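You operate a simulated robot arm through the tools that you are given. There is no shell and no other tool.

You are at the controls of a simulated robot arm. One attempt, no reset.

TASK
Lay the pad dated 27 DEC on the writing mat and shine the desk lamp straight down on the mat.
Fine: the bill pads are in the desk drawer, shut it again; switch the lamp on with a dry grip and leave it on.
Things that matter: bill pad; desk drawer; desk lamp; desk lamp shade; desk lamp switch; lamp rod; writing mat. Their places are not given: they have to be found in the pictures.

The check looks at the end state, three seconds after you hand in, the way a careful person would. Anything else that was tipped, shoved, dropped, spilled or broken makes it a failure.

THE ROBOT
A 6-joint arm with a two-finger parallel gripper, fixed in place. Base frame: the origin is at the foot of the arm, x ahead of it, y to its left, z up; the work surface is at about z = 0.754. Readings come in m, degrees, newtons and seconds.
With the tool pointing down near the work surface it reaches from about 0.34 to 0.82 m from the base axis. Its first joint turns from -166.0 to 166.0 degrees. Payload 3.91 kg.
The TCP is the grasp point between the finger pads, 0.03 m short of the fingertips. In the tool frame z runs along the fingers and y along their closing line. Largest opening 0.11 m; finger width 0.02, thickness 0.01; the body of the gripper, 0.048 by 0.112 m, starts 0.055 m behind the TCP.
Orientation is that of the tool frame in the base frame, as a unit quaternion [x, y, z, w]. With the fingers straight down and closing along the base's y, the tool's x points along the base's -x, its y along +y and its z along -z.

THE INTERFACE
- The arm moves only by the tool move_arm. Its argument "plan" is a list of rows, each a list of 3 entries, a list of its own where there are three numbers: the shift along the tool's x, y, z in units of 100 mm (1.0 is 100 mm), then the turn, a rotation vector about the tool's x, y, z in units of 90 degrees (1.0 is 90 degrees), then the finger opening in m, from 0 to 0.11. In form: [[[x, y, z], [rx, ry, rz], jaw], ...]. A call has 1 to 20 rows; each row is the pose to reach, as a shift and turn from the pose commanded when the call began, along the tool's axes at that moment. A call with a number of a shift or a turn outside -1 to 1 is refused whole. Rows are played at 5 a second. More than 0.05 m and 8.6 degrees between two rows, or a gripper value outside its range, and nothing of the call is played. Where a pose cannot be reached the arm comes as near as it can. A force on the tool above 40 N (or 10 N above the force at the start of the call, whichever is more), or a blocked arm, ends the call early, and 0.2 s more pass. Each finger travels about 0.045 m/s and halts on what it meets, pressing with about 38 N; the grip force reading is that of the motor and also rises with nothing between the fingers. The clock runs only during rows and for 0.2 s after the last one: add rows that repeat a pose to give the fingers time. The reply holds the time, the measured pose of the TCP, the force on the tool along the base axes, the opening and the grip force, in the units named above and with some noise, with the torque about the TCP (base axes, N m) and any sound that the robot's microphone picked up.
- Cameras (640 x 400 px; columns grow to the right, rows downward): "scene" is fixed at [0.2234, -0.65, 1.5428]; the picture's right is [0.88, -0.47, 0.00], its down [-0.24, -0.45, -0.86] and it looks along [0.41, 0.76, -0.51] (base axes); focal length 261 px, centre (320, 200). "wrist" rides on the gripper at [0.077, 0.007, -0.114] in the tool frame; the picture's right is [-0.09, 1.00, 0.00], its down [-0.80, -0.07, -0.59] and it looks along [-0.59, -0.05, 0.80] (tool axes); focal length 270 px, centre (320, 200).
- grab_frame(camera): a new picture of that camera. No time passes.
- slide_trunk(by): slides the trunk up (or, below 0, down) by that many m; the arm rides with it, the base frame stays. It gives what a move gives, with no picture.
- pixel_to_xyz(camera, pixels): for up to 12 pixels [column, row] of the newest picture of that camera ("zoom" is the newest enlarged one), the place [x, y, z] in the base frame of the surface seen there, good to about 0.002 m, but the place of the scene camera against the robot may be out by one fixed shift of up to 0.025 m in any direction. No time passes.
- enlarge(camera, box): a new picture of the part [left, top, right, bottom] of that camera's present view, enlarged. No time passes.
- close_job(): hands the job in; it is judged then, once.

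Leave the gripper open and the arm clear of the work at the hand-in unless told otherwise.

The tools are called after "Request:" as name(argument=value, ...) on one line, values as JSON. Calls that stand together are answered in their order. move_arm: Moves the arm, as the interface text tells. Its arguments: {"type":"object","properties":{"plan":{"type":"array","items":{"type":"array"}}},"required":["plan"]} The other tools are called the same way: slide_trunk (by) slides the trunk up or down; grab_frame (camera) takes a picture; pixel_to_xyz (camera, pixels) gives the place of the surface under pixels of a picture; enlarge (camera, box) takes an enlarged picture of a part of a camera's view; close_job () hands the job in.

At the start:

```text
time: 0.0
tool_pos: [0.4722, 0.1864, 1.3379]
tcp_rot: [0.001, 1.0, 0.0, 0.001]
ft_force: [0.0, -0.1, -0.1]
moment: [0.01, 0.03, 0.03]
opening: 0.1103
finger_force: 0.0
trunk travel left (down, up): [-0.575, 0.035]
```

scene: 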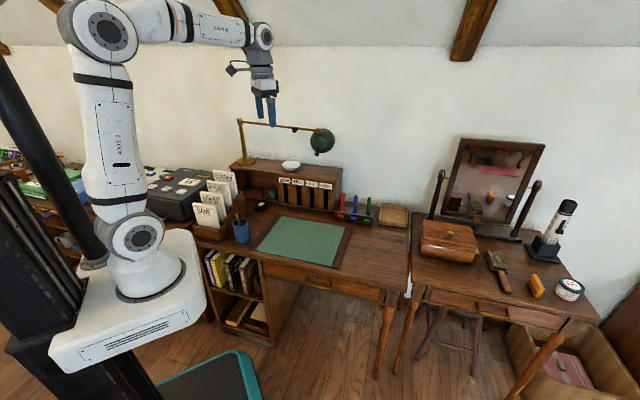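
wrist: 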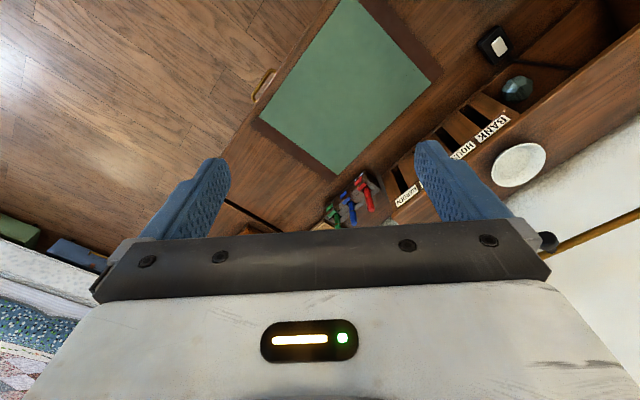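

I start by looking at the desk and lamp in more detail: the desk is around columns 190-410, rows 115-320 of the scene picture. No motion yet.

Request:
enlarge(camera="scene", box=[220, 100, 380, 200])

Request:
enlarge(camera="wrist", box=[220, 0, 640, 260])

```text
4.00 times, centred on (300, 150) of scene
```

zoom: 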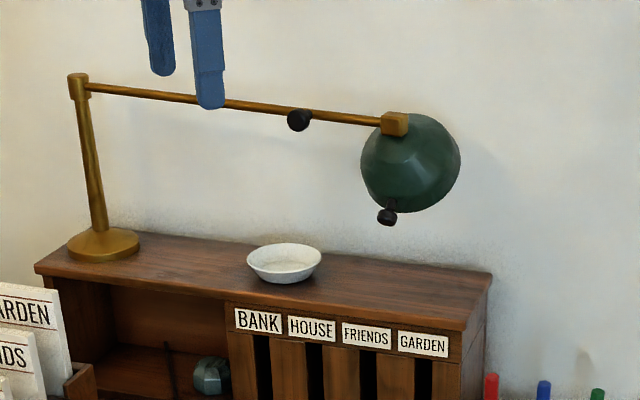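

```text
1.52 times, centred on (430, 130) of wrist
```

zoom: 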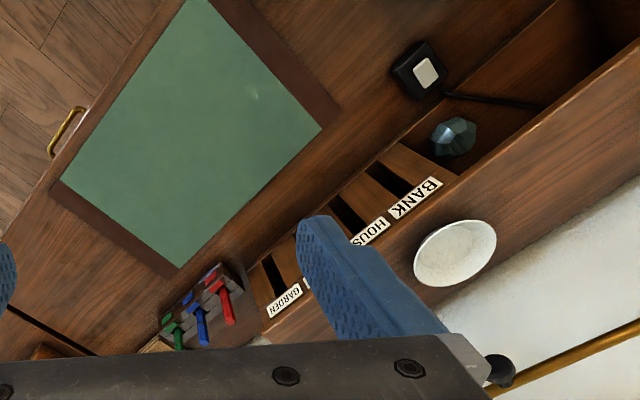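

The lamp stands on the hutch at left; its rod runs right to a green shade that points toward the camera/right, with a black knob on the rod and another on the shade. The black box with a white rocker on the desk looks like the switch. I measure all these points now.

Request:
pixel_to_xyz(camera="wrist", pixels=[[259, 118], [334, 174], [432, 82], [345, 0], [498, 46], [500, 44], [516, 88], [520, 165], [548, 240], [600, 225], [265, 83], [300, 60]])

Request:
grab_frame(camera="scene")

Request:
pixel_to_xyz(camera="scene", pixels=[[245, 161], [240, 122], [270, 125], [294, 130], [318, 131], [322, 142], [317, 154], [258, 249], [283, 216], [350, 230], [331, 266], [290, 166]])

```text
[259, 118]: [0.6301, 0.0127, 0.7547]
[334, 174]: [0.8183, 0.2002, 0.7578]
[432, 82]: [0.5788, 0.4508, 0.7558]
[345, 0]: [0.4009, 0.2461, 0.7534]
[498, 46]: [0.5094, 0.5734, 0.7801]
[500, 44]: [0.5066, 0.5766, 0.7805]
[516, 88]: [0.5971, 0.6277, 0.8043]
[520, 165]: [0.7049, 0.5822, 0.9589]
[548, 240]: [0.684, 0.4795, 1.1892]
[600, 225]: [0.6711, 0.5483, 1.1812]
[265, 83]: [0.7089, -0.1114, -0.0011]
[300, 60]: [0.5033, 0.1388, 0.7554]
```

```text
taken
```

scene: 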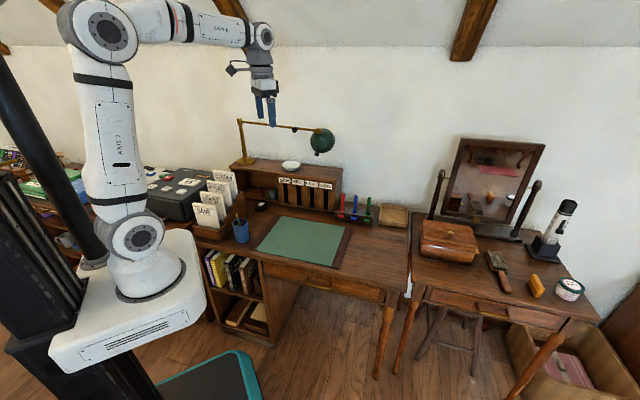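

```text
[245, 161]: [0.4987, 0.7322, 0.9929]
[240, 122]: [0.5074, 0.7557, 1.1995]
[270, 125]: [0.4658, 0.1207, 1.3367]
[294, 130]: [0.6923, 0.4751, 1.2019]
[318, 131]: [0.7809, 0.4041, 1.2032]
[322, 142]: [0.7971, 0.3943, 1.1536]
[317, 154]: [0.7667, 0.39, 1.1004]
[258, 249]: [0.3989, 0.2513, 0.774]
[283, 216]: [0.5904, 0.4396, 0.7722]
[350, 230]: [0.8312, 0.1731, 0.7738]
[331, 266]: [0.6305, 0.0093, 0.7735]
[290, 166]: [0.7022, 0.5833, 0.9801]
```

The desk runs at about 45° to the base axes; the scene camera reads about 0.019 m too high. Now I look closer at the shade, the switch, and the drawer front from the scene view.

Request:
enlarge(camera="scene", box=[280, 115, 344, 155])

Request:
enlarge(camera="scene", box=[250, 240, 410, 340])

Request:
enlarge(camera="scene", box=[180, 150, 340, 250])

Request:
enlarge(camera="scene", box=[330, 140, 490, 240])

```text
10.00 times, centred on (312, 135) of scene
```

zoom: 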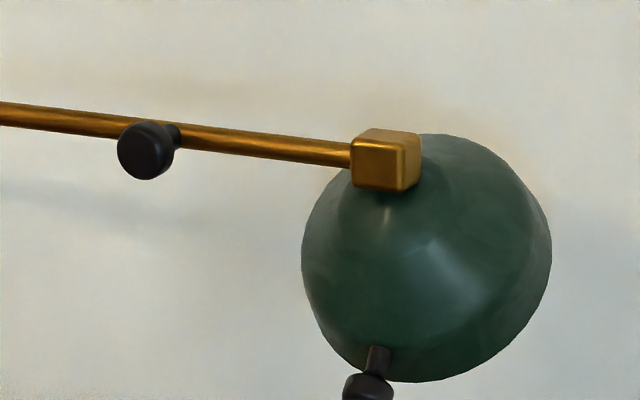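

```text
4.00 times, centred on (330, 290) of scene
```

zoom: 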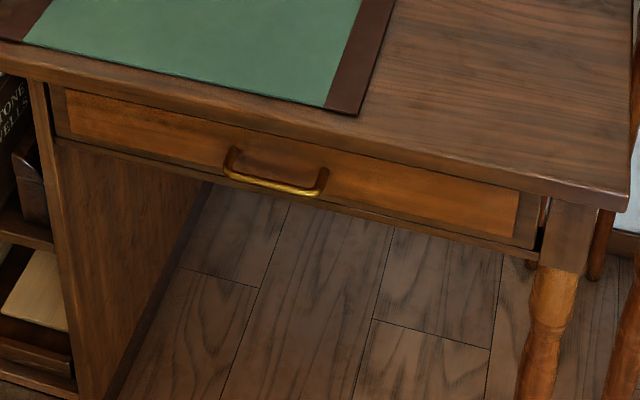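

```text
4.00 times, centred on (260, 200) of scene
```

zoom: 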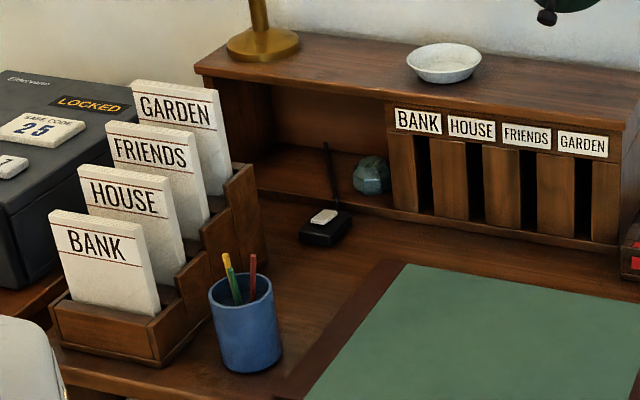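

```text
4.00 times, centred on (410, 190) of scene
```

zoom: 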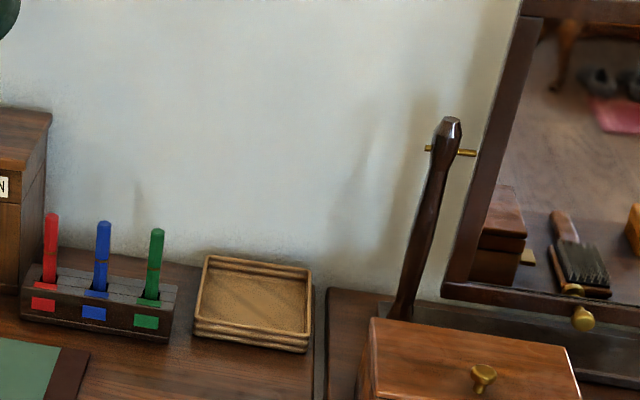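

The drawer handle is the brass bow at about scene (319, 286), and the switch is the black box at (261, 206). I measure handle ends, drawer edges, and desk edge, plus the shade's points, from the scene.

Request:
pixel_to_xyz(camera="scene", pixels=[[308, 279], [307, 283], [313, 286], [318, 287], [325, 288], [331, 283], [265, 263], [388, 291], [320, 279], [325, 272], [406, 291], [256, 256]])

Request:
enlarge(camera="scene", box=[294, 265, 342, 295])

```text
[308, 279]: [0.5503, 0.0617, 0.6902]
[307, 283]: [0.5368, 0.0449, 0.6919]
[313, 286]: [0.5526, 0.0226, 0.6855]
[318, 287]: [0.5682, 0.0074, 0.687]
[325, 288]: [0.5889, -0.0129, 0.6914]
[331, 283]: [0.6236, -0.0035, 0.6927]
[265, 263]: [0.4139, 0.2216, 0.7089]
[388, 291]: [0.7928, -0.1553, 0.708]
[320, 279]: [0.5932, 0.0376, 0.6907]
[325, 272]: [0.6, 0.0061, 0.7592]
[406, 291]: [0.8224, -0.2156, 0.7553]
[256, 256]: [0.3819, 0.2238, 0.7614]
```

```text
13.33 times, centred on (318, 280) of scene
```

zoom: 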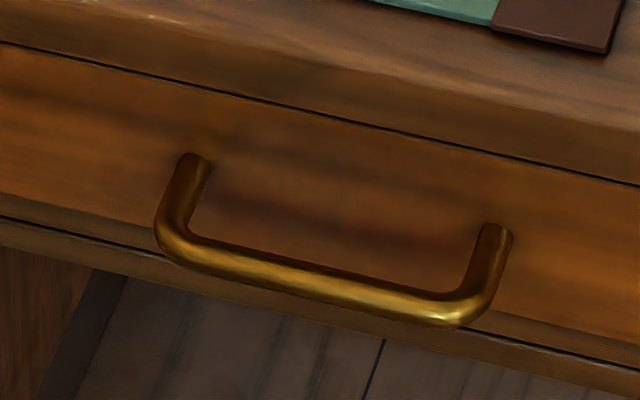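

The handle bar lies along the desk at roughly (0.57, 0.007, 0.668) once corrected; it stands about 0.04 m off the drawer face and the desk top overhangs the face. I measure my own base platform next, so I know what an opened drawer could run into.

Request:
pixel_to_xyz(camera="scene", pixels=[[60, 340], [70, 365], [140, 350], [204, 305], [195, 240], [180, 250], [150, 285], [135, 235], [115, 160], [105, 40], [200, 320], [220, 30]])

Request:
enlarge(camera="scene", box=[0, 150, 400, 400])

```text
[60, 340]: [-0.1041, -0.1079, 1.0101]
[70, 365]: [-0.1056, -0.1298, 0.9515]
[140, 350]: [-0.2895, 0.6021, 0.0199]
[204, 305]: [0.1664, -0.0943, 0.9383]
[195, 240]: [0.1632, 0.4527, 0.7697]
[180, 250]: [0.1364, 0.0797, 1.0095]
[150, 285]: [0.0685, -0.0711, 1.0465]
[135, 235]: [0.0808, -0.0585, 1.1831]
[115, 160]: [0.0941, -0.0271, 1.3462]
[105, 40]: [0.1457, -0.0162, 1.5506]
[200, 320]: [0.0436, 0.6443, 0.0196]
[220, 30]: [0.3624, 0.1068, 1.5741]
```

```text
1.60 times, centred on (200, 275) of scene
```

zoom: 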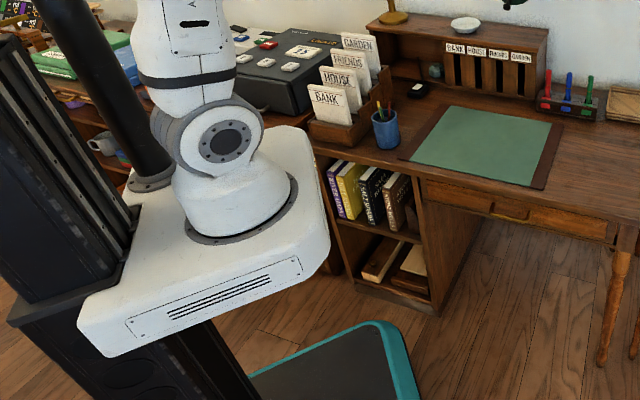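

The platform sits at x −0.1 to 0.17, above desk height, so a drawer opened toward me passes below it. I first turn the tool 45° about its axis, in place high above the desk, so the fingers close along the drawer's pull direction.

Request:
move_arm(plan=[[[0, 0, 0], [0, 0, 0.085], 0.11], [[0, 0, 0], [0, 0, 0.17], 0.11], [[0, 0, 0], [0, 0, 0.255], 0.11], [[0, 0, 0], [0, 0, 0.34], 0.11], [[0, 0, 0], [0, 0, 0.42], 0.11], [[0, 0, 0], [0, 0, 0.5], 0.11]])

Request:
grab_frame(camera="wrist")

Request:
grab_frame(camera="scene")

```text
time: 1.4
tool_pos: [0.4714, 0.1861, 1.338]
tcp_rot: [0.384, 0.923, 0.0, 0.0]
ft_force: [1.0, -0.6, 0.6]
moment: [0.01, -0.02, 0.03]
opening: 0.1101
finger_force: 0.1
trunk travel left (down, up): [-0.575, 0.035]
```

```text
taken
```

wrist: 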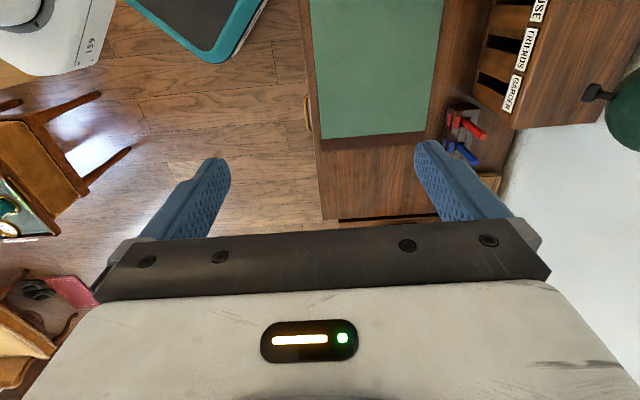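

```text
taken
```

scene: 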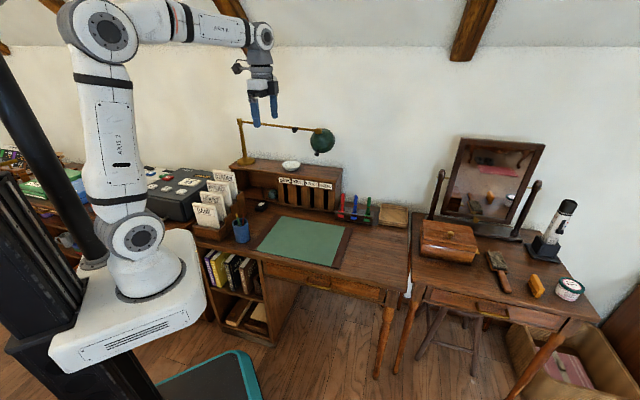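

The tool is now aligned with the desk. The shade peeks in at the right edge (595-640, 60-150) and the handle at (307, 110). I enlarge both.

Request:
enlarge(camera="wrist", box=[560, 40, 640, 160])

Request:
enlarge(camera="wrist", box=[280, 70, 340, 150])

Request:
pixel_to_xyz(camera="wrist", pixels=[[305, 112], [307, 98], [308, 126], [318, 112], [322, 138], [310, 10], [596, 95], [586, 98], [610, 92], [622, 90], [620, 140], [500, 60]])

```text
3.33 times, centred on (600, 100) of wrist
```

zoom: 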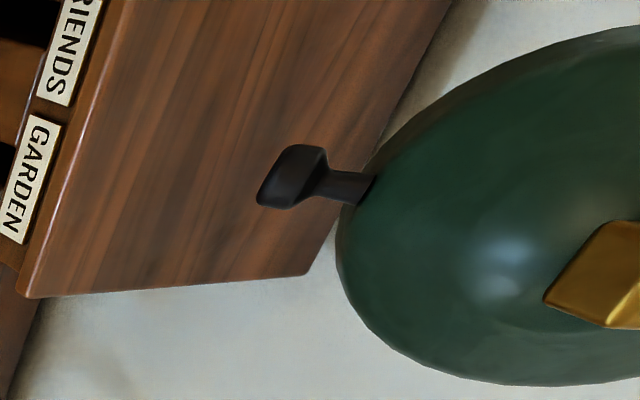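

```text
5.00 times, centred on (310, 110) of wrist
```

zoom: 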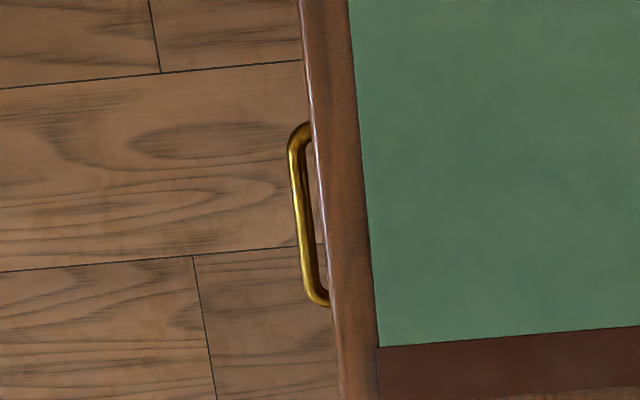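

```text
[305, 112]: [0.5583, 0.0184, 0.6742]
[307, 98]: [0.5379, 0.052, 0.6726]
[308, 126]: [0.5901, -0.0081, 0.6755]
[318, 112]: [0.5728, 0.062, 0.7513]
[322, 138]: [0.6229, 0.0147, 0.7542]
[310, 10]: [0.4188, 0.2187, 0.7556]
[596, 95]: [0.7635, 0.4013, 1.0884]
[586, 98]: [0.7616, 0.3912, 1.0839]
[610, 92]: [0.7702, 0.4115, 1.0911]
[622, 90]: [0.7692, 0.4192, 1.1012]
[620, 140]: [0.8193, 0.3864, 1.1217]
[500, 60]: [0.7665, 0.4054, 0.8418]
```

The shade's knob is at about (0.762, 0.392, 1.084), with the shade opening turned toward the wall. For the drawer, the handle bar is at u≈0.40 along the desk, z≈0.668. I now move the open gripper forward of the desk edge and down in two hops.

Request:
move_arm(plan=[[[-0.2, -0.2, 0.2], [0, 0, 0], 0.11], [[-0.4, -0.4, 0.4], [0, 0, 0], 0.11], [[-0.6, -0.6, 0.6], [0, 0, 0], 0.11], [[-0.8, -0.8, 0.8], [0, 0, 0], 0.11], [[-1.0, -1.0, 1.0], [0, 0, 0], 0.11]])

Request:
move_arm(plan=[[[-0.2, -0.2, 0.2], [0, 0, 0], 0.11], [[-0.4, -0.4, 0.4], [0, 0, 0], 0.11], [[-0.6, -0.6, 0.6], [0, 0, 0], 0.11], [[-0.8, -0.8, 0.8], [0, 0, 0], 0.11], [[-0.95, -1.0, 1.0], [0, 0, 0], 0.11]])

```text
time: 2.6
tool_pos: [0.4739, 0.044, 1.2399]
tcp_rot: [0.383, 0.924, 0.0, 0.0]
ft_force: [0.3, 1.0, 0.0]
moment: [0.03, 0.01, 0.02]
opening: 0.1099
finger_force: 0.1
trunk travel left (down, up): [-0.575, 0.035]
```

```text
time: 3.8
tool_pos: [0.4691, -0.0948, 1.1391]
tcp_rot: [0.383, 0.924, 0.0, 0.0]
ft_force: [-0.3, -0.2, -0.1]
moment: [0.02, 0.05, 0.02]
opening: 0.1099
finger_force: 0.0
trunk travel left (down, up): [-0.575, 0.035]
```

Now at u≈0.399, v≈0.265, z 1.139 — in front of the drawer in free air. I go down 0.2 m in two calls.

Request:
move_arm(plan=[[[0, 0, 0.35], [0, 0, 0], 0.08], [[0, 0, 0.7], [0, 0, 0], 0.06], [[0, 0, 1.0], [0, 0, 0], 0.06]])

Request:
move_arm(plan=[[[0, 0, 0.35], [0, 0, 0], 0.06], [[0, 0, 0.7], [0, 0, 0], 0.06], [[0, 0, 1.0], [0, 0, 0], 0.06]])

Request:
grab_frame(camera="scene")

Request:
grab_frame(camera="wrist")

```text
time: 4.6
tool_pos: [0.4693, -0.0935, 1.0382]
tcp_rot: [0.383, 0.924, 0.0, 0.0]
ft_force: [0.1, -0.3, 1.5]
moment: [0.03, 0.01, 0.0]
opening: 0.06
finger_force: 0.0
trunk travel left (down, up): [-0.575, 0.035]
```

```text
time: 5.4
tool_pos: [0.4697, -0.0937, 0.9372]
tcp_rot: [0.383, 0.924, 0.0, 0.0]
ft_force: [-0.6, 0.9, 0.7]
moment: [0.03, 0.03, -0.04]
opening: 0.0597
finger_force: 0.0
trunk travel left (down, up): [-0.575, 0.035]
```

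```text
taken
```

scene: 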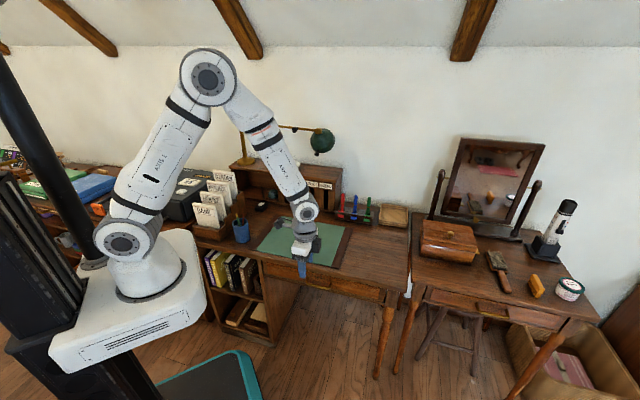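

```text
taken
```

wrist: 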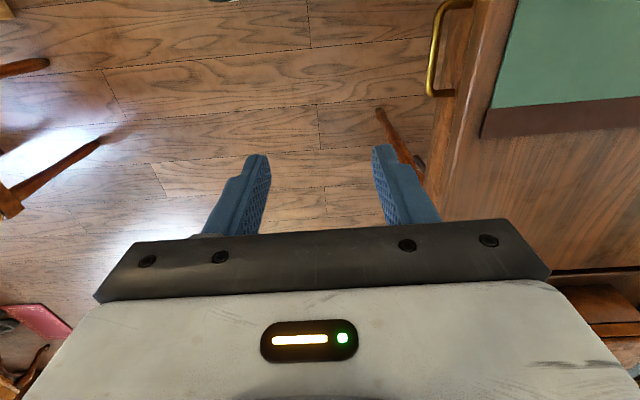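

The handle bow now shows at wrist (440, 50). I measure it from here, together with the desk edge.

Request:
pixel_to_xyz(camera="wrist", pixels=[[432, 50], [434, 30], [430, 75], [434, 91], [448, 92], [442, 8], [465, 5], [470, 60], [480, 80], [462, 60], [452, 130], [455, 50]])

Request:
enlarge(camera="wrist", box=[400, 0, 528, 120])

```text
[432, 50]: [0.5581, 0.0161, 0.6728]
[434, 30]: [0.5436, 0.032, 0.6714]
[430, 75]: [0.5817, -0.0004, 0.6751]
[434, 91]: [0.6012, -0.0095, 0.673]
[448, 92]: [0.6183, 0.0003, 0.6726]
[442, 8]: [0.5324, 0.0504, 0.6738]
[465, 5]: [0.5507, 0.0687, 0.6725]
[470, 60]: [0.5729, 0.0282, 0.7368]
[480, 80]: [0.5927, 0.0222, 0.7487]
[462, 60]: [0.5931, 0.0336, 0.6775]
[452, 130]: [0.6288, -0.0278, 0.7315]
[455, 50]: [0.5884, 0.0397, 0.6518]
```

```text
3.33 times, centred on (464, 60) of wrist
```

zoom: 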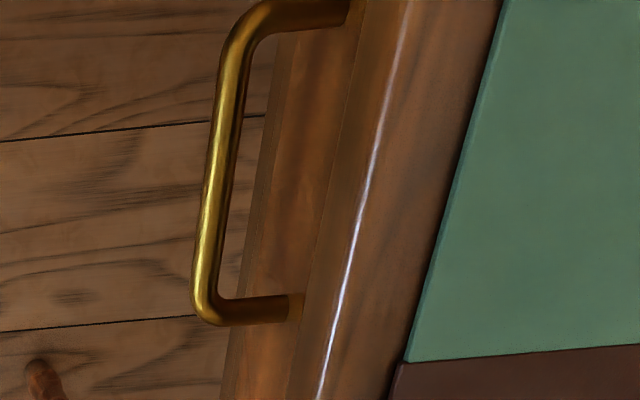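

Bar centre works out at u≈0.389, v≈0.411, z≈0.668 (6 mm radius), the face at v≈0.444. I go down another 0.1 m while tilting the tool 48° so the fingers point into the desk and downward.

Request:
move_arm(plan=[[[0, 0, 0.15], [-0.076, 0, 0], 0.06], [[0, 0, 0.3], [-0.152, 0, 0], 0.05], [[0, 0, 0.45], [-0.229, 0, 0], 0.04], [[0, 0, 0.6], [-0.305, 0, 0], 0.03], [[0.02, 0, 0.75], [-0.381, 0, 0], 0.026], [[0.06, 0, 0.9], [-0.457, 0, 0], 0.026], [[0.094, 0, 1.0], [-0.533, 0, 0], 0.026]])

Request:
grab_frame(camera="scene")

Request:
grab_frame(camera="wrist")

```text
time: 7.0
tool_pos: [0.4621, -0.0876, 0.8372]
tcp_rot: [0.35, 0.843, 0.376, 0.157]
ft_force: [-0.8, 0.1, -0.1]
moment: [0.01, 0.01, 0.0]
opening: 0.0262
finger_force: 0.0
trunk travel left (down, up): [-0.575, 0.035]
```

```text
taken
```

scene: 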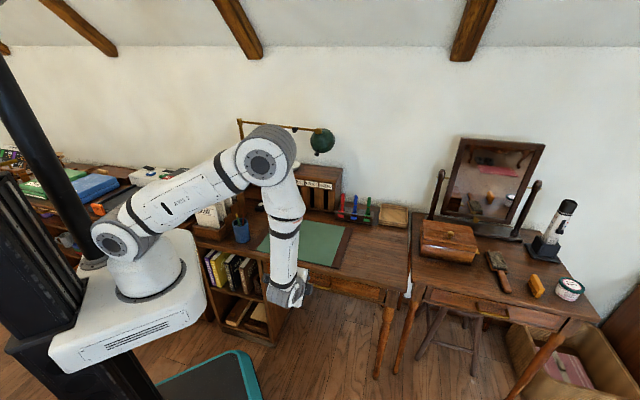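

```text
taken
```

wrist: 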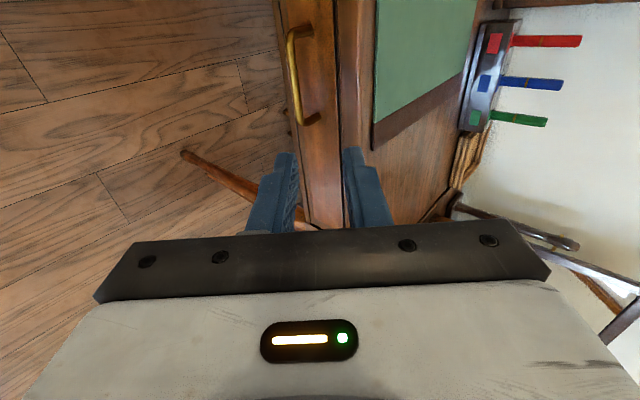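

The tilt is right and the bar shows at wrist (295, 75). I drop along the fingers by 80 mm with a 28 mm sideways correction, to end short of the bar, with the jaw at 26 mm.

Request:
move_arm(plan=[[[0, -0.14, 0.15], [0, 0, 0], 0.026], [[0, -0.279, 0.35], [0, 0, 0], 0.026], [[0, -0.279, 0.6], [0, 0, 0], 0.026], [[0, -0.279, 0.8], [0, 0, 0], 0.026], [[0, -0.279, 1.0], [0, 0, 0], 0.026]])

Request:
grab_frame(camera="wrist")

Request:
enlarge(camera="wrist", box=[220, 60, 420, 240])

Request:
enlarge(camera="scene", box=[250, 230, 378, 310])

```text
time: 8.2
tool_pos: [0.5028, -0.0462, 0.7497]
tcp_rot: [0.35, 0.844, 0.376, 0.156]
ft_force: [0.2, -0.4, 0.4]
moment: [0.02, 0.03, 0.04]
opening: 0.0257
finger_force: 0.1
trunk travel left (down, up): [-0.575, 0.035]
```

```text
taken
```

wrist: 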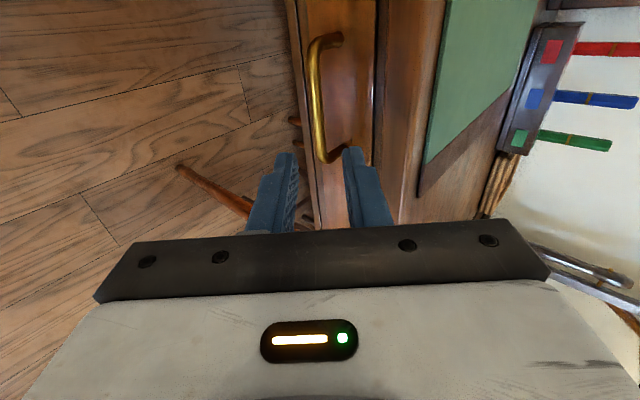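

```text
2.22 times, centred on (320, 150) of wrist
```

zoom: 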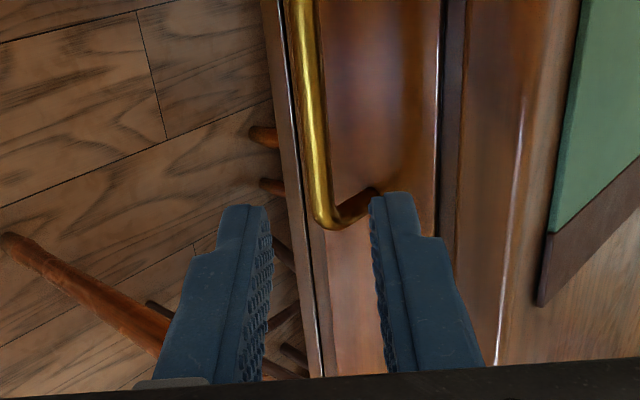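

```text
5.00 times, centred on (314, 270) of scene
```

zoom: 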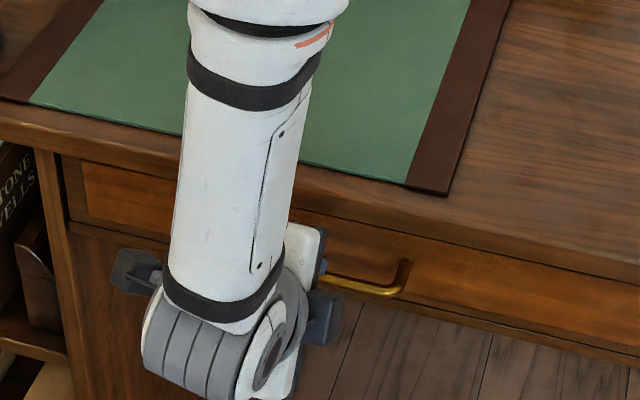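

The bar is just ahead of the fingers. I measure the bar again from this near view before closing in.

Request:
pixel_to_xyz(camera="wrist", pixels=[[316, 90], [312, 60], [320, 130], [321, 150], [326, 158], [345, 155], [350, 100], [325, 42], [394, 100], [380, 60]])

```text
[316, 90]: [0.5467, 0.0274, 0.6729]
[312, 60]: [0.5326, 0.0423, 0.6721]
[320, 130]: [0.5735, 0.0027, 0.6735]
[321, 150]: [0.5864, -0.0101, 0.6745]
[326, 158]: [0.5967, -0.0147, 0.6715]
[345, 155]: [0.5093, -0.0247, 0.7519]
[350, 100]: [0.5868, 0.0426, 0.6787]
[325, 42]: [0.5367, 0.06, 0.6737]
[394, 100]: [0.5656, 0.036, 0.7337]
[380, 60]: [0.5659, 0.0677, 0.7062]
```

The bar's centre is about (v 0.409, z 0.667). I advance 100 mm along the fingers in small steps, 4 mm down-side correction, jaw still 26 mm.

Request:
move_arm(plan=[[[0, -0.02, 0.2], [0, 0, 0], 0.026], [[0, -0.04, 0.4], [0, 0, 0], 0.026], [[0, -0.04, 0.55], [0, 0, 0], 0.026], [[0, -0.04, 0.7], [0, 0, 0], 0.026], [[0, -0.04, 0.8], [0, 0, 0], 0.026], [[0, -0.04, 0.9], [0, 0, 0], 0.026], [[0, -0.04, 1.0], [0, 0, 0], 0.026], [[0, -0.04, 1.0], [0, 0, 0], 0.026]])

Request:
enlarge(camera="wrist", box=[220, 60, 420, 240])

```text
time: 10.0
tool_pos: [0.5507, 0.0045, 0.6804]
tcp_rot: [0.349, 0.844, 0.376, 0.155]
ft_force: [-0.4, 0.4, 0.1]
moment: [0.0, 0.01, -0.01]
opening: 0.0261
finger_force: 0.0
trunk travel left (down, up): [-0.575, 0.035]
```

```text
2.22 times, centred on (320, 150) of wrist
```

zoom: 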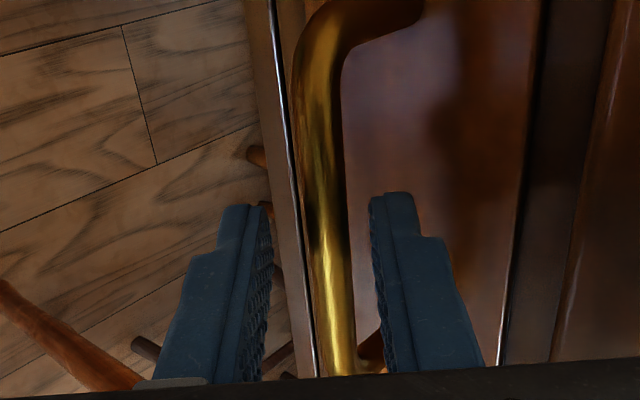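

The bar lies between the fingers with free space on both sides. I go 7 mm deeper and close on the bar.

Request:
move_arm(plan=[[[0, 0, 0.035], [0, 0, 0], 0.026], [[0, 0, 0.07], [0, 0, 0], 0.026], [[0, 0, 0.07], [0, 0, 0], 0.018], [[0, 0, 0.07], [0, 0, 0], 0.01], [[0, 0, 0.07], [0, 0, 0], 0.008], [[0, 0, 0.07], [0, 0, 0], 0.008], [[0, 0, 0.07], [0, 0, 0], 0.008]])

```text
time: 11.6
tool_pos: [0.5557, 0.007, 0.6758]
tcp_rot: [0.349, 0.844, 0.375, 0.156]
ft_force: [3.3, -0.7, 7.7]
moment: [-0.23, -0.34, 0.33]
opening: 0.0105
finger_force: 45.5
trunk travel left (down, up): [-0.575, 0.035]
```

Gripped: opening 10.5 mm, motor 45 N. I now pull straight out along −v by 90 mm in small steps.

Request:
move_arm(plan=[[[0, -0.067, -0.074], [0, 0, 0], 0.008], [[0, -0.134, -0.149], [0, 0, 0], 0.008], [[0, -0.201, -0.223], [0, 0, 0], 0.008], [[0, -0.268, -0.298], [0, 0, 0], 0.008], [[0, -0.335, -0.372], [0, 0, 0], 0.008], [[0, -0.402, -0.446], [0, 0, 0], 0.008], [[0, -0.469, -0.521], [0, 0, 0], 0.008], [[0, -0.536, -0.595], [0, 0, 0], 0.008], [[0, -0.602, -0.67], [0, 0, 0], 0.008]])

Request:
grab_frame(camera="scene")

```text
time: 13.6
tool_pos: [0.492, -0.056, 0.6767]
tcp_rot: [0.35, 0.844, 0.376, 0.156]
ft_force: [5.6, -7.5, 9.5]
moment: [0.04, -0.12, 0.75]
opening: 0.0109
finger_force: 45.2
trunk travel left (down, up): [-0.575, 0.035]
```

```text
taken
```

scene: 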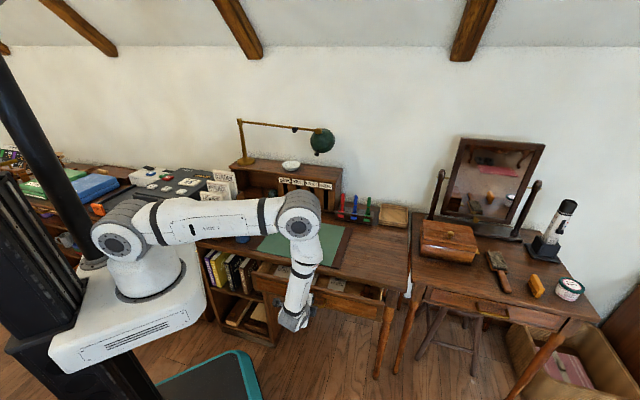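

The drawer slid out 90 mm and I see white pads inside at about (335, 285) and (282, 272). I enlarge to read them before pulling further.

Request:
enlarge(camera="scene", box=[250, 255, 400, 345])

Request:
grab_frame(camera="wrist")

```text
4.27 times, centred on (325, 300) of scene
```

zoom: 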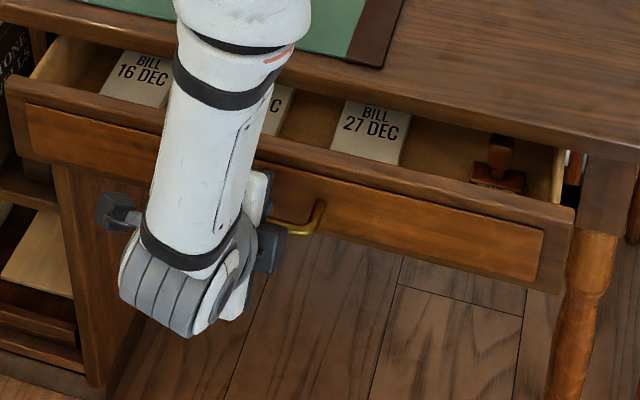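

```text
taken
```

wrist: 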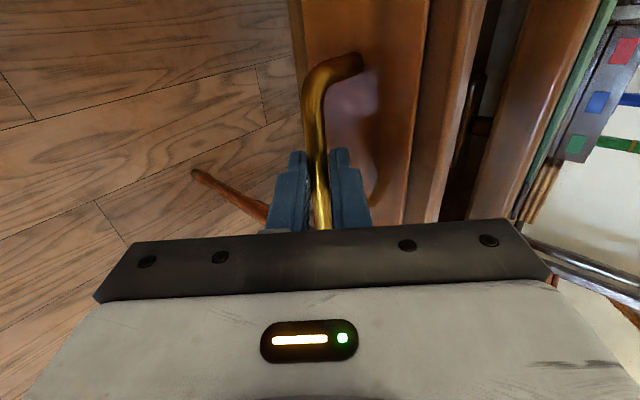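

The pad "BILL 27 DEC" is at zoom (370, 130); the left one reads 16 DEC, the middle one is partly hidden. I pull the drawer another 100 mm so the gripper has room.

Request:
move_arm(plan=[[[0, -0.067, -0.074], [0, 0, 0], 0.008], [[0, -0.134, -0.149], [0, 0, 0], 0.008], [[0, -0.201, -0.223], [0, 0, 0], 0.008], [[0, -0.268, -0.298], [0, 0, 0], 0.008], [[0, -0.335, -0.372], [0, 0, 0], 0.008], [[0, -0.402, -0.446], [0, 0, 0], 0.008], [[0, -0.469, -0.521], [0, 0, 0], 0.008], [[0, -0.536, -0.595], [0, 0, 0], 0.008], [[0, -0.602, -0.67], [0, 0, 0], 0.008], [[0, -0.669, -0.744], [0, 0, 0], 0.008]])

Request:
grab_frame(camera="scene")

Request:
enlarge(camera="scene", box=[240, 255, 400, 355])

```text
time: 15.8
tool_pos: [0.4219, -0.1271, 0.6764]
tcp_rot: [0.35, 0.844, 0.376, 0.155]
ft_force: [0.4, -3.4, 14.3]
moment: [-0.61, -0.95, -0.47]
opening: 0.011
finger_force: 45.1
trunk travel left (down, up): [-0.575, 0.035]
```

```text
taken
```

scene: 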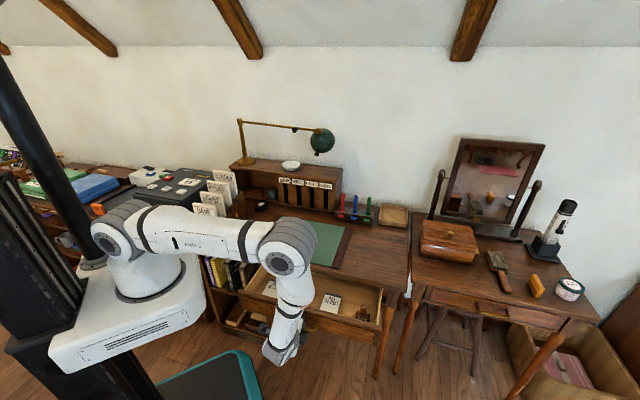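

```text
4.00 times, centred on (320, 305) of scene
```

zoom: 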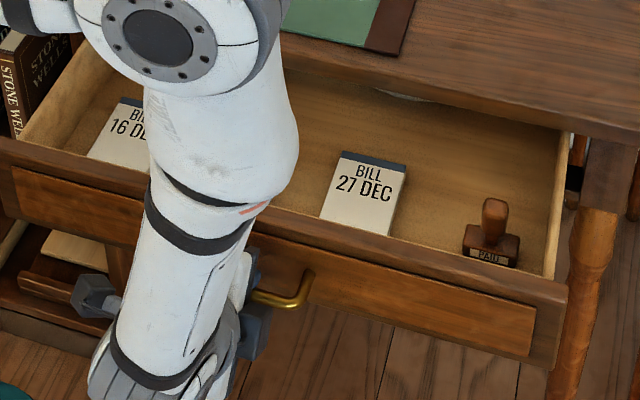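

The drawer is open 190 mm; the 27 DEC pad stands free with a stamp to its right. I measure the pad corners, the drawer floor and its front and right walls.

Request:
pixel_to_xyz(camera="zoom", pixels=[[345, 157], [404, 168], [325, 212], [388, 228], [365, 195], [300, 200], [420, 220], [450, 180], [435, 245], [385, 245], [560, 270], [450, 120]])

Request:
enlarge(camera="scene", box=[310, 285, 358, 315])

```text
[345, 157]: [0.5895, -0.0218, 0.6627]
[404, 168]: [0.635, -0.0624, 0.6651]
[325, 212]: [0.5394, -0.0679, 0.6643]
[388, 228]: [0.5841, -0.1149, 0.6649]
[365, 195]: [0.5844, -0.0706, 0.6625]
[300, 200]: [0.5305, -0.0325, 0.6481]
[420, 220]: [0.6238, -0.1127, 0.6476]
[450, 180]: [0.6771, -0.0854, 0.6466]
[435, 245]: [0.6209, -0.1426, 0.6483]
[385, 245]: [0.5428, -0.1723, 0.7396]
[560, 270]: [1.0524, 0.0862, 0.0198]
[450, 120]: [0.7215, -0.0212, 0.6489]
```

```text
13.33 times, centred on (334, 300) of scene
```

zoom: 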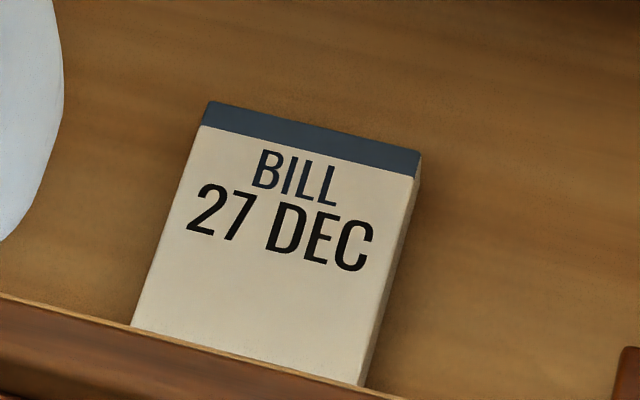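

The pad is about 64 mm wide along the desk (u 0.43–0.494), its top near z 0.645, and the drawer floor is about z 0.629. I'll grip it across its width from above. First I release the handle and back off along the fingers.

Request:
move_arm(plan=[[[0, 0, 0], [0, 0, 0], 0.02], [[0, 0, 0], [0, 0, 0], 0.028], [[0, 0, 0], [0, 0, 0], 0.028], [[0, 0, -0.1], [0, 0, 0], 0.028], [[0, 0, -0.3], [0, 0, 0], 0.028], [[0, 0, -0.6], [0, 0, 0], 0.028], [[0, 0, -1.0], [0, 0, 0], 0.028]])

Request:
grab_frame(camera="scene")

```text
time: 17.4
tool_pos: [0.3677, -0.1824, 0.7437]
tcp_rot: [0.35, 0.844, 0.376, 0.155]
ft_force: [0.2, -0.3, 0.4]
moment: [-0.04, -0.01, 0.01]
opening: 0.0281
finger_force: 0.2
trunk travel left (down, up): [-0.575, 0.035]
```

```text
taken
```

scene: 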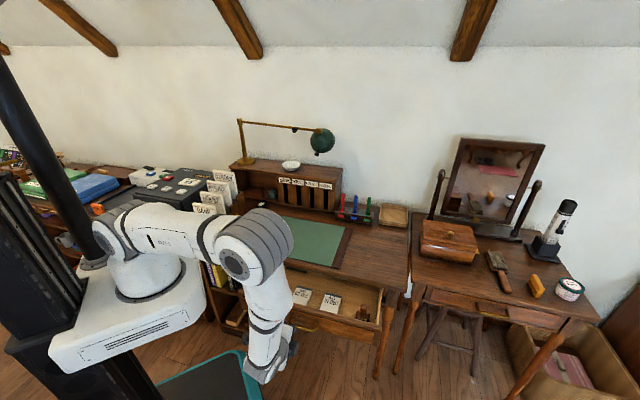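

The drawer stays open and the handle is free. I rise 130 mm and turn the tool back to point straight down.

Request:
move_arm(plan=[[[0, 0.24, -0.22], [0, 0, 0], 0.05], [[0, 0.48, -0.44], [0, 0, 0], 0.08], [[0, 0.72, -0.66], [0, 0, 0], 0.1], [[0, 0.966, -0.87], [0.06, 0, 0], 0.1], [[0, 0.966, -0.87], [0.14, 0, 0], 0.1], [[0, 0.966, -0.87], [0.22, 0, 0], 0.1], [[0, 0.966, -0.87], [0.3, 0, 0], 0.1], [[0, 0.966, -0.87], [0.38, 0, 0], 0.1], [[0, 0.966, -0.87], [0.46, 0, 0], 0.1], [[0, 0.966, -0.87], [0.533, 0, 0], 0.1]])

Request:
grab_frame(camera="wrist")

```text
time: 19.6
tool_pos: [0.3668, -0.1784, 0.8726]
tcp_rot: [0.382, 0.924, 0.027, 0.006]
ft_force: [-0.3, -0.4, -0.8]
moment: [0.02, -0.03, -0.02]
opening: 0.0998
finger_force: 0.1
out of reach, approached as far as the arm can: row 10
trunk travel left (down, up): [-0.575, 0.035]
```

```text
taken
```

wrist: 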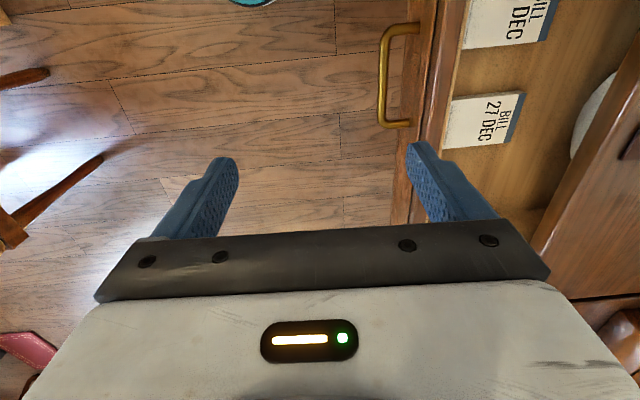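

The tool is nearly vertical (about 3° short as the arm is near its inner limit). The 27 DEC pad is at wrist (485, 120). I measure its corners with this accurate camera.

Request:
pixel_to_xyz(camera="wrist", pixels=[[453, 99], [524, 92], [449, 152], [503, 144], [484, 120], [465, 80], [530, 130], [470, 44], [540, 40], [430, 100], [445, 60], [610, 60]])

Request:
enlarge(camera="wrist", box=[400, 0, 640, 240])

```text
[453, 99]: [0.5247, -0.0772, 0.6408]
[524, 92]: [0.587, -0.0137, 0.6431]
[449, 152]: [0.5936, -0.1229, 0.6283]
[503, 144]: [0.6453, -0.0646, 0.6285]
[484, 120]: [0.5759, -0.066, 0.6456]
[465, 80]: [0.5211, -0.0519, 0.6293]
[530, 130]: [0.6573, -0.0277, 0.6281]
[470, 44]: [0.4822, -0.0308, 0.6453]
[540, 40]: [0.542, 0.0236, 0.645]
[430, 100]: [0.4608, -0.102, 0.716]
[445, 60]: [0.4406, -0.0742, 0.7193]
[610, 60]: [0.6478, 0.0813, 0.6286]
```

```text
1.67 times, centred on (520, 120) of wrist
```

zoom: 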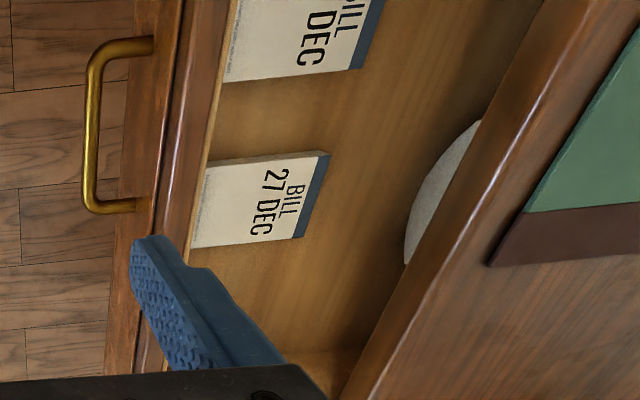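

The pad's left edge is at u≈0.425 and it runs v≈0.316–0.405. I move over toward it at z≈0.87 in straight steps, no turn yet.

Request:
move_arm(plan=[[[-0.18, 0.25, 0], [0, 0, 0], 0.1], [[-0.36, 0.5, 0], [0, 0, 0], 0.1], [[-0.54, 0.75, 0], [0, 0, 0], 0.1], [[-0.7, 1.0, 0], [0, 0, 0], 0.1]])

Request:
move_arm(plan=[[[0, 0.1, 0], [0, 0, -0.09], 0.1], [[0, 0.2, 0], [0, 0, -0.18], 0.1], [[0, 0.3, 0], [0, 0, -0.27], 0.1], [[0, 0.4, 0], [0, 0, -0.36], 0.1], [[0, 0.5, 0], [0, 0, -0.45], 0.1], [[0, 0.6, 0], [0, 0, -0.54], 0.1], [[0, 0.7, 0], [0, 0, -0.63], 0.1], [[0, 0.7, 0], [0, 0, -0.72], 0.1], [[0, 0.7, 0], [0, 0, -0.81], 0.1], [[0, 0.7, 0], [0, 0, -0.9], 0.1], [[0, 0.7, 0], [0, 0, -0.99], 0.1], [[0, 0.7, 0], [0, 0, -1.0], 0.1]])

Request:
grab_frame(camera="wrist")

Request:
grab_frame(camera="scene")

```text
time: 20.6
tool_pos: [0.4904, -0.158, 0.8781]
tcp_rot: [0.382, 0.924, 0.027, 0.006]
ft_force: [0.3, -0.7, -0.1]
moment: [0.0, 0.0, 0.0]
opening: 0.1
finger_force: 0.1
trunk travel left (down, up): [-0.575, 0.035]
```

```text
time: 23.2
tool_pos: [0.538, -0.1098, 0.8813]
tcp_rot: [-0.383, 0.923, 0.016, 0.024]
ft_force: [0.0, -0.5, 0.0]
moment: [-0.02, -0.01, -0.05]
opening: 0.1001
finger_force: 0.0
trunk travel left (down, up): [-0.575, 0.035]
```

```text
taken
```

wrist: 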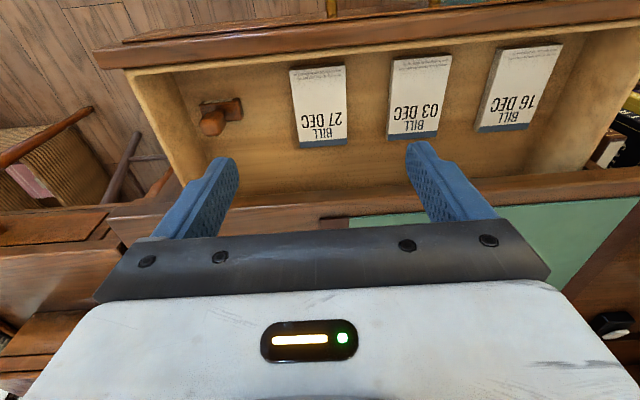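

```text
taken
```

scene: 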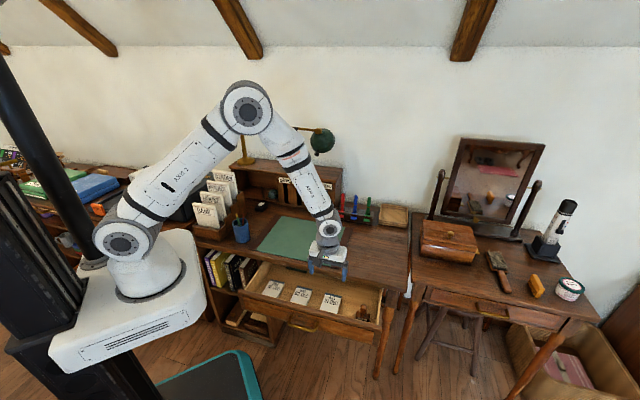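

Three pads are seen: 27 DEC, 03 DEC, 16 DEC. The target is at wrist (318, 105). I measure its corners and its neighbours, and correct the leftover 3° tilt next.

Request:
pixel_to_xyz(camera="wrist", pixels=[[294, 74], [342, 69], [344, 143], [302, 144], [320, 105], [293, 105], [344, 105], [391, 95], [240, 110], [320, 165], [305, 50], [212, 122]])

Request:
enlarge(camera="wrist", box=[270, 50, 370, 160])

```text
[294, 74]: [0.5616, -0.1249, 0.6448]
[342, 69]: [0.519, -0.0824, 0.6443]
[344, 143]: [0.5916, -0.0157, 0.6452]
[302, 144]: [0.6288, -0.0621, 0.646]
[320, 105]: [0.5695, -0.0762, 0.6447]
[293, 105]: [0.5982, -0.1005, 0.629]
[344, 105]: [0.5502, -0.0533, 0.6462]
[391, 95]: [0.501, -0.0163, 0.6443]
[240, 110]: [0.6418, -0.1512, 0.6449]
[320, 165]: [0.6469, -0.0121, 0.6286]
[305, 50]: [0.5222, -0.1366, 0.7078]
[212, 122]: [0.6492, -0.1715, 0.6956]
```

```text
3.64 times, centred on (320, 105) of wrist
```

zoom: 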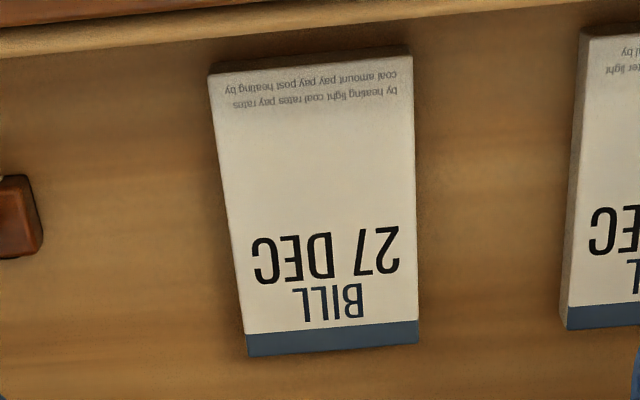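

Pad: 64 × 100 mm, centre u≈0.457, v≈0.358, turned about 2°. I centre over it, level the tool and match the 2° in place at z≈0.88.

Request:
move_arm(plan=[[[-0.2, 0, 0], [0.002, 0.012, 0.008], 0.095], [[-0.4, 0, 0], [0.005, 0.024, 0.016], 0.095], [[-0.55, 0, 0], [0.007, 0.036, 0.024], 0.095], [[-0.55, 0, 0], [0.007, 0.036, 0.024], 0.095]])

Request:
grab_frame(camera="wrist")

```text
time: 24.2
tool_pos: [0.5776, -0.0706, 0.8846]
tcp_rot: [-0.366, 0.931, 0.0, -0.001]
ft_force: [0.1, -0.1, 0.2]
moment: [-0.03, 0.02, 0.02]
opening: 0.0951
finger_force: 0.0
trunk travel left (down, up): [-0.575, 0.035]
```

```text
taken
```

wrist: 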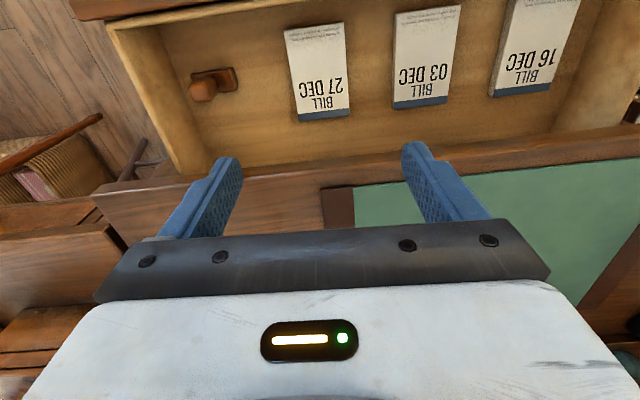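

Centred at u 0.458, v 0.3585 and the tool is plumb. I go down 100 mm and look again.

Request:
move_arm(plan=[[[0, 0, 0.3], [0, 0, 0], 0.095], [[0, 0, 0.6], [0, 0, 0], 0.095], [[0, 0, 0.85], [0, 0, 0], 0.095], [[0, 0, 1.0], [0, 0, 0], 0.095]])

Request:
grab_frame(camera="wrist")

Request:
grab_frame(camera="scene")

```text
time: 25.2
tool_pos: [0.5764, -0.0696, 0.7868]
tcp_rot: [-0.366, 0.931, 0.0, 0.0]
ft_force: [-0.9, -0.6, 0.5]
moment: [0.0, 0.03, -0.02]
opening: 0.0948
finger_force: 0.1
trunk travel left (down, up): [-0.575, 0.035]
```

```text
taken
```

wrist: 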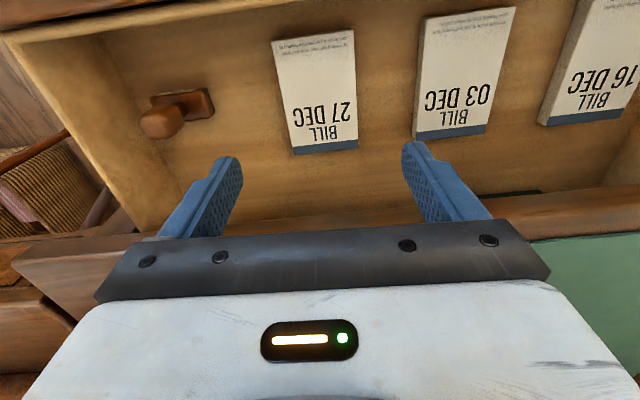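

```text
taken
```

scene: 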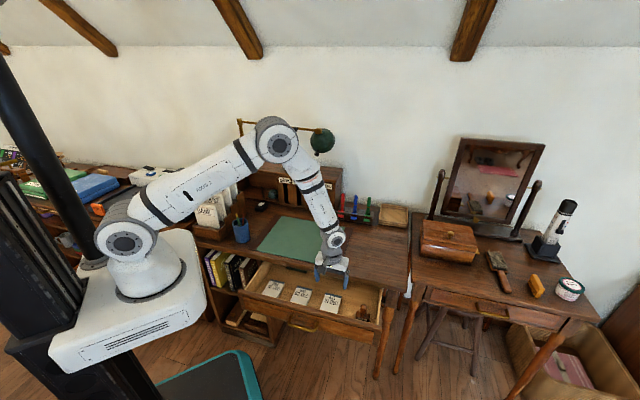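

The pad sits between the fingers and clear of its neighbours. One more measurement of its edges for centring.

Request:
pixel_to_xyz(camera="wrist", pixels=[[276, 48], [352, 34], [286, 95], [355, 88], [297, 148], [355, 142], [416, 130], [200, 100]])

```text
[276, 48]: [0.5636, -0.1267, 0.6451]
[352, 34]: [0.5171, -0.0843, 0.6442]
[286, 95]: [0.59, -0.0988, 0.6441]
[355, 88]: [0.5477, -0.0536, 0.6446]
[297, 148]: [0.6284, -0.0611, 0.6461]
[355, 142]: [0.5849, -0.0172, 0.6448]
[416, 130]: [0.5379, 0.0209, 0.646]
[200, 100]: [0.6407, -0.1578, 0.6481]
```

The pad's midline is u≈0.4565 against my TCP's 0.4568. I descend 100 mm, then the last 23 mm slowly.

Request:
move_arm(plan=[[[0, 0, 0.25], [0, 0, 0], 0.095], [[0, 0, 0.5], [0, 0, 0], 0.095], [[0, 0, 0.75], [0, 0, 0], 0.095], [[0, 0, 0.9], [0, 0, 0], 0.095], [[0, 0, 1.0], [0, 0, 0], 0.095]])

Request:
move_arm(plan=[[[0, 0, 0.08], [0, 0, 0], 0.095], [[0, 0, 0.16], [0, 0, 0], 0.095], [[0, 0, 0.2], [0, 0, 0], 0.095], [[0, 0, 0.23], [0, 0, 0], 0.095], [[0, 0, 0.23], [0, 0, 0], 0.095]])

Request:
grab_frame(camera="wrist")

```text
time: 26.4
tool_pos: [0.576, -0.0698, 0.6852]
tcp_rot: [-0.366, 0.93, -0.001, 0.0]
ft_force: [-0.1, 0.2, 0.2]
moment: [0.0, -0.02, -0.06]
opening: 0.0951
finger_force: 0.0
trunk travel left (down, up): [-0.575, 0.035]
```

```text
time: 27.6
tool_pos: [0.5757, -0.0709, 0.6617]
tcp_rot: [-0.366, 0.931, 0.0, -0.001]
ft_force: [0.3, -0.3, 0.5]
moment: [0.02, 0.0, 0.0]
opening: 0.0952
finger_force: 0.0
trunk travel left (down, up): [-0.575, 0.035]
```

```text
taken
```

wrist: 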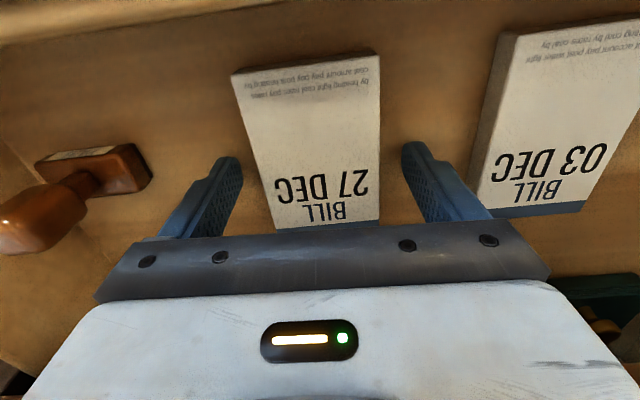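

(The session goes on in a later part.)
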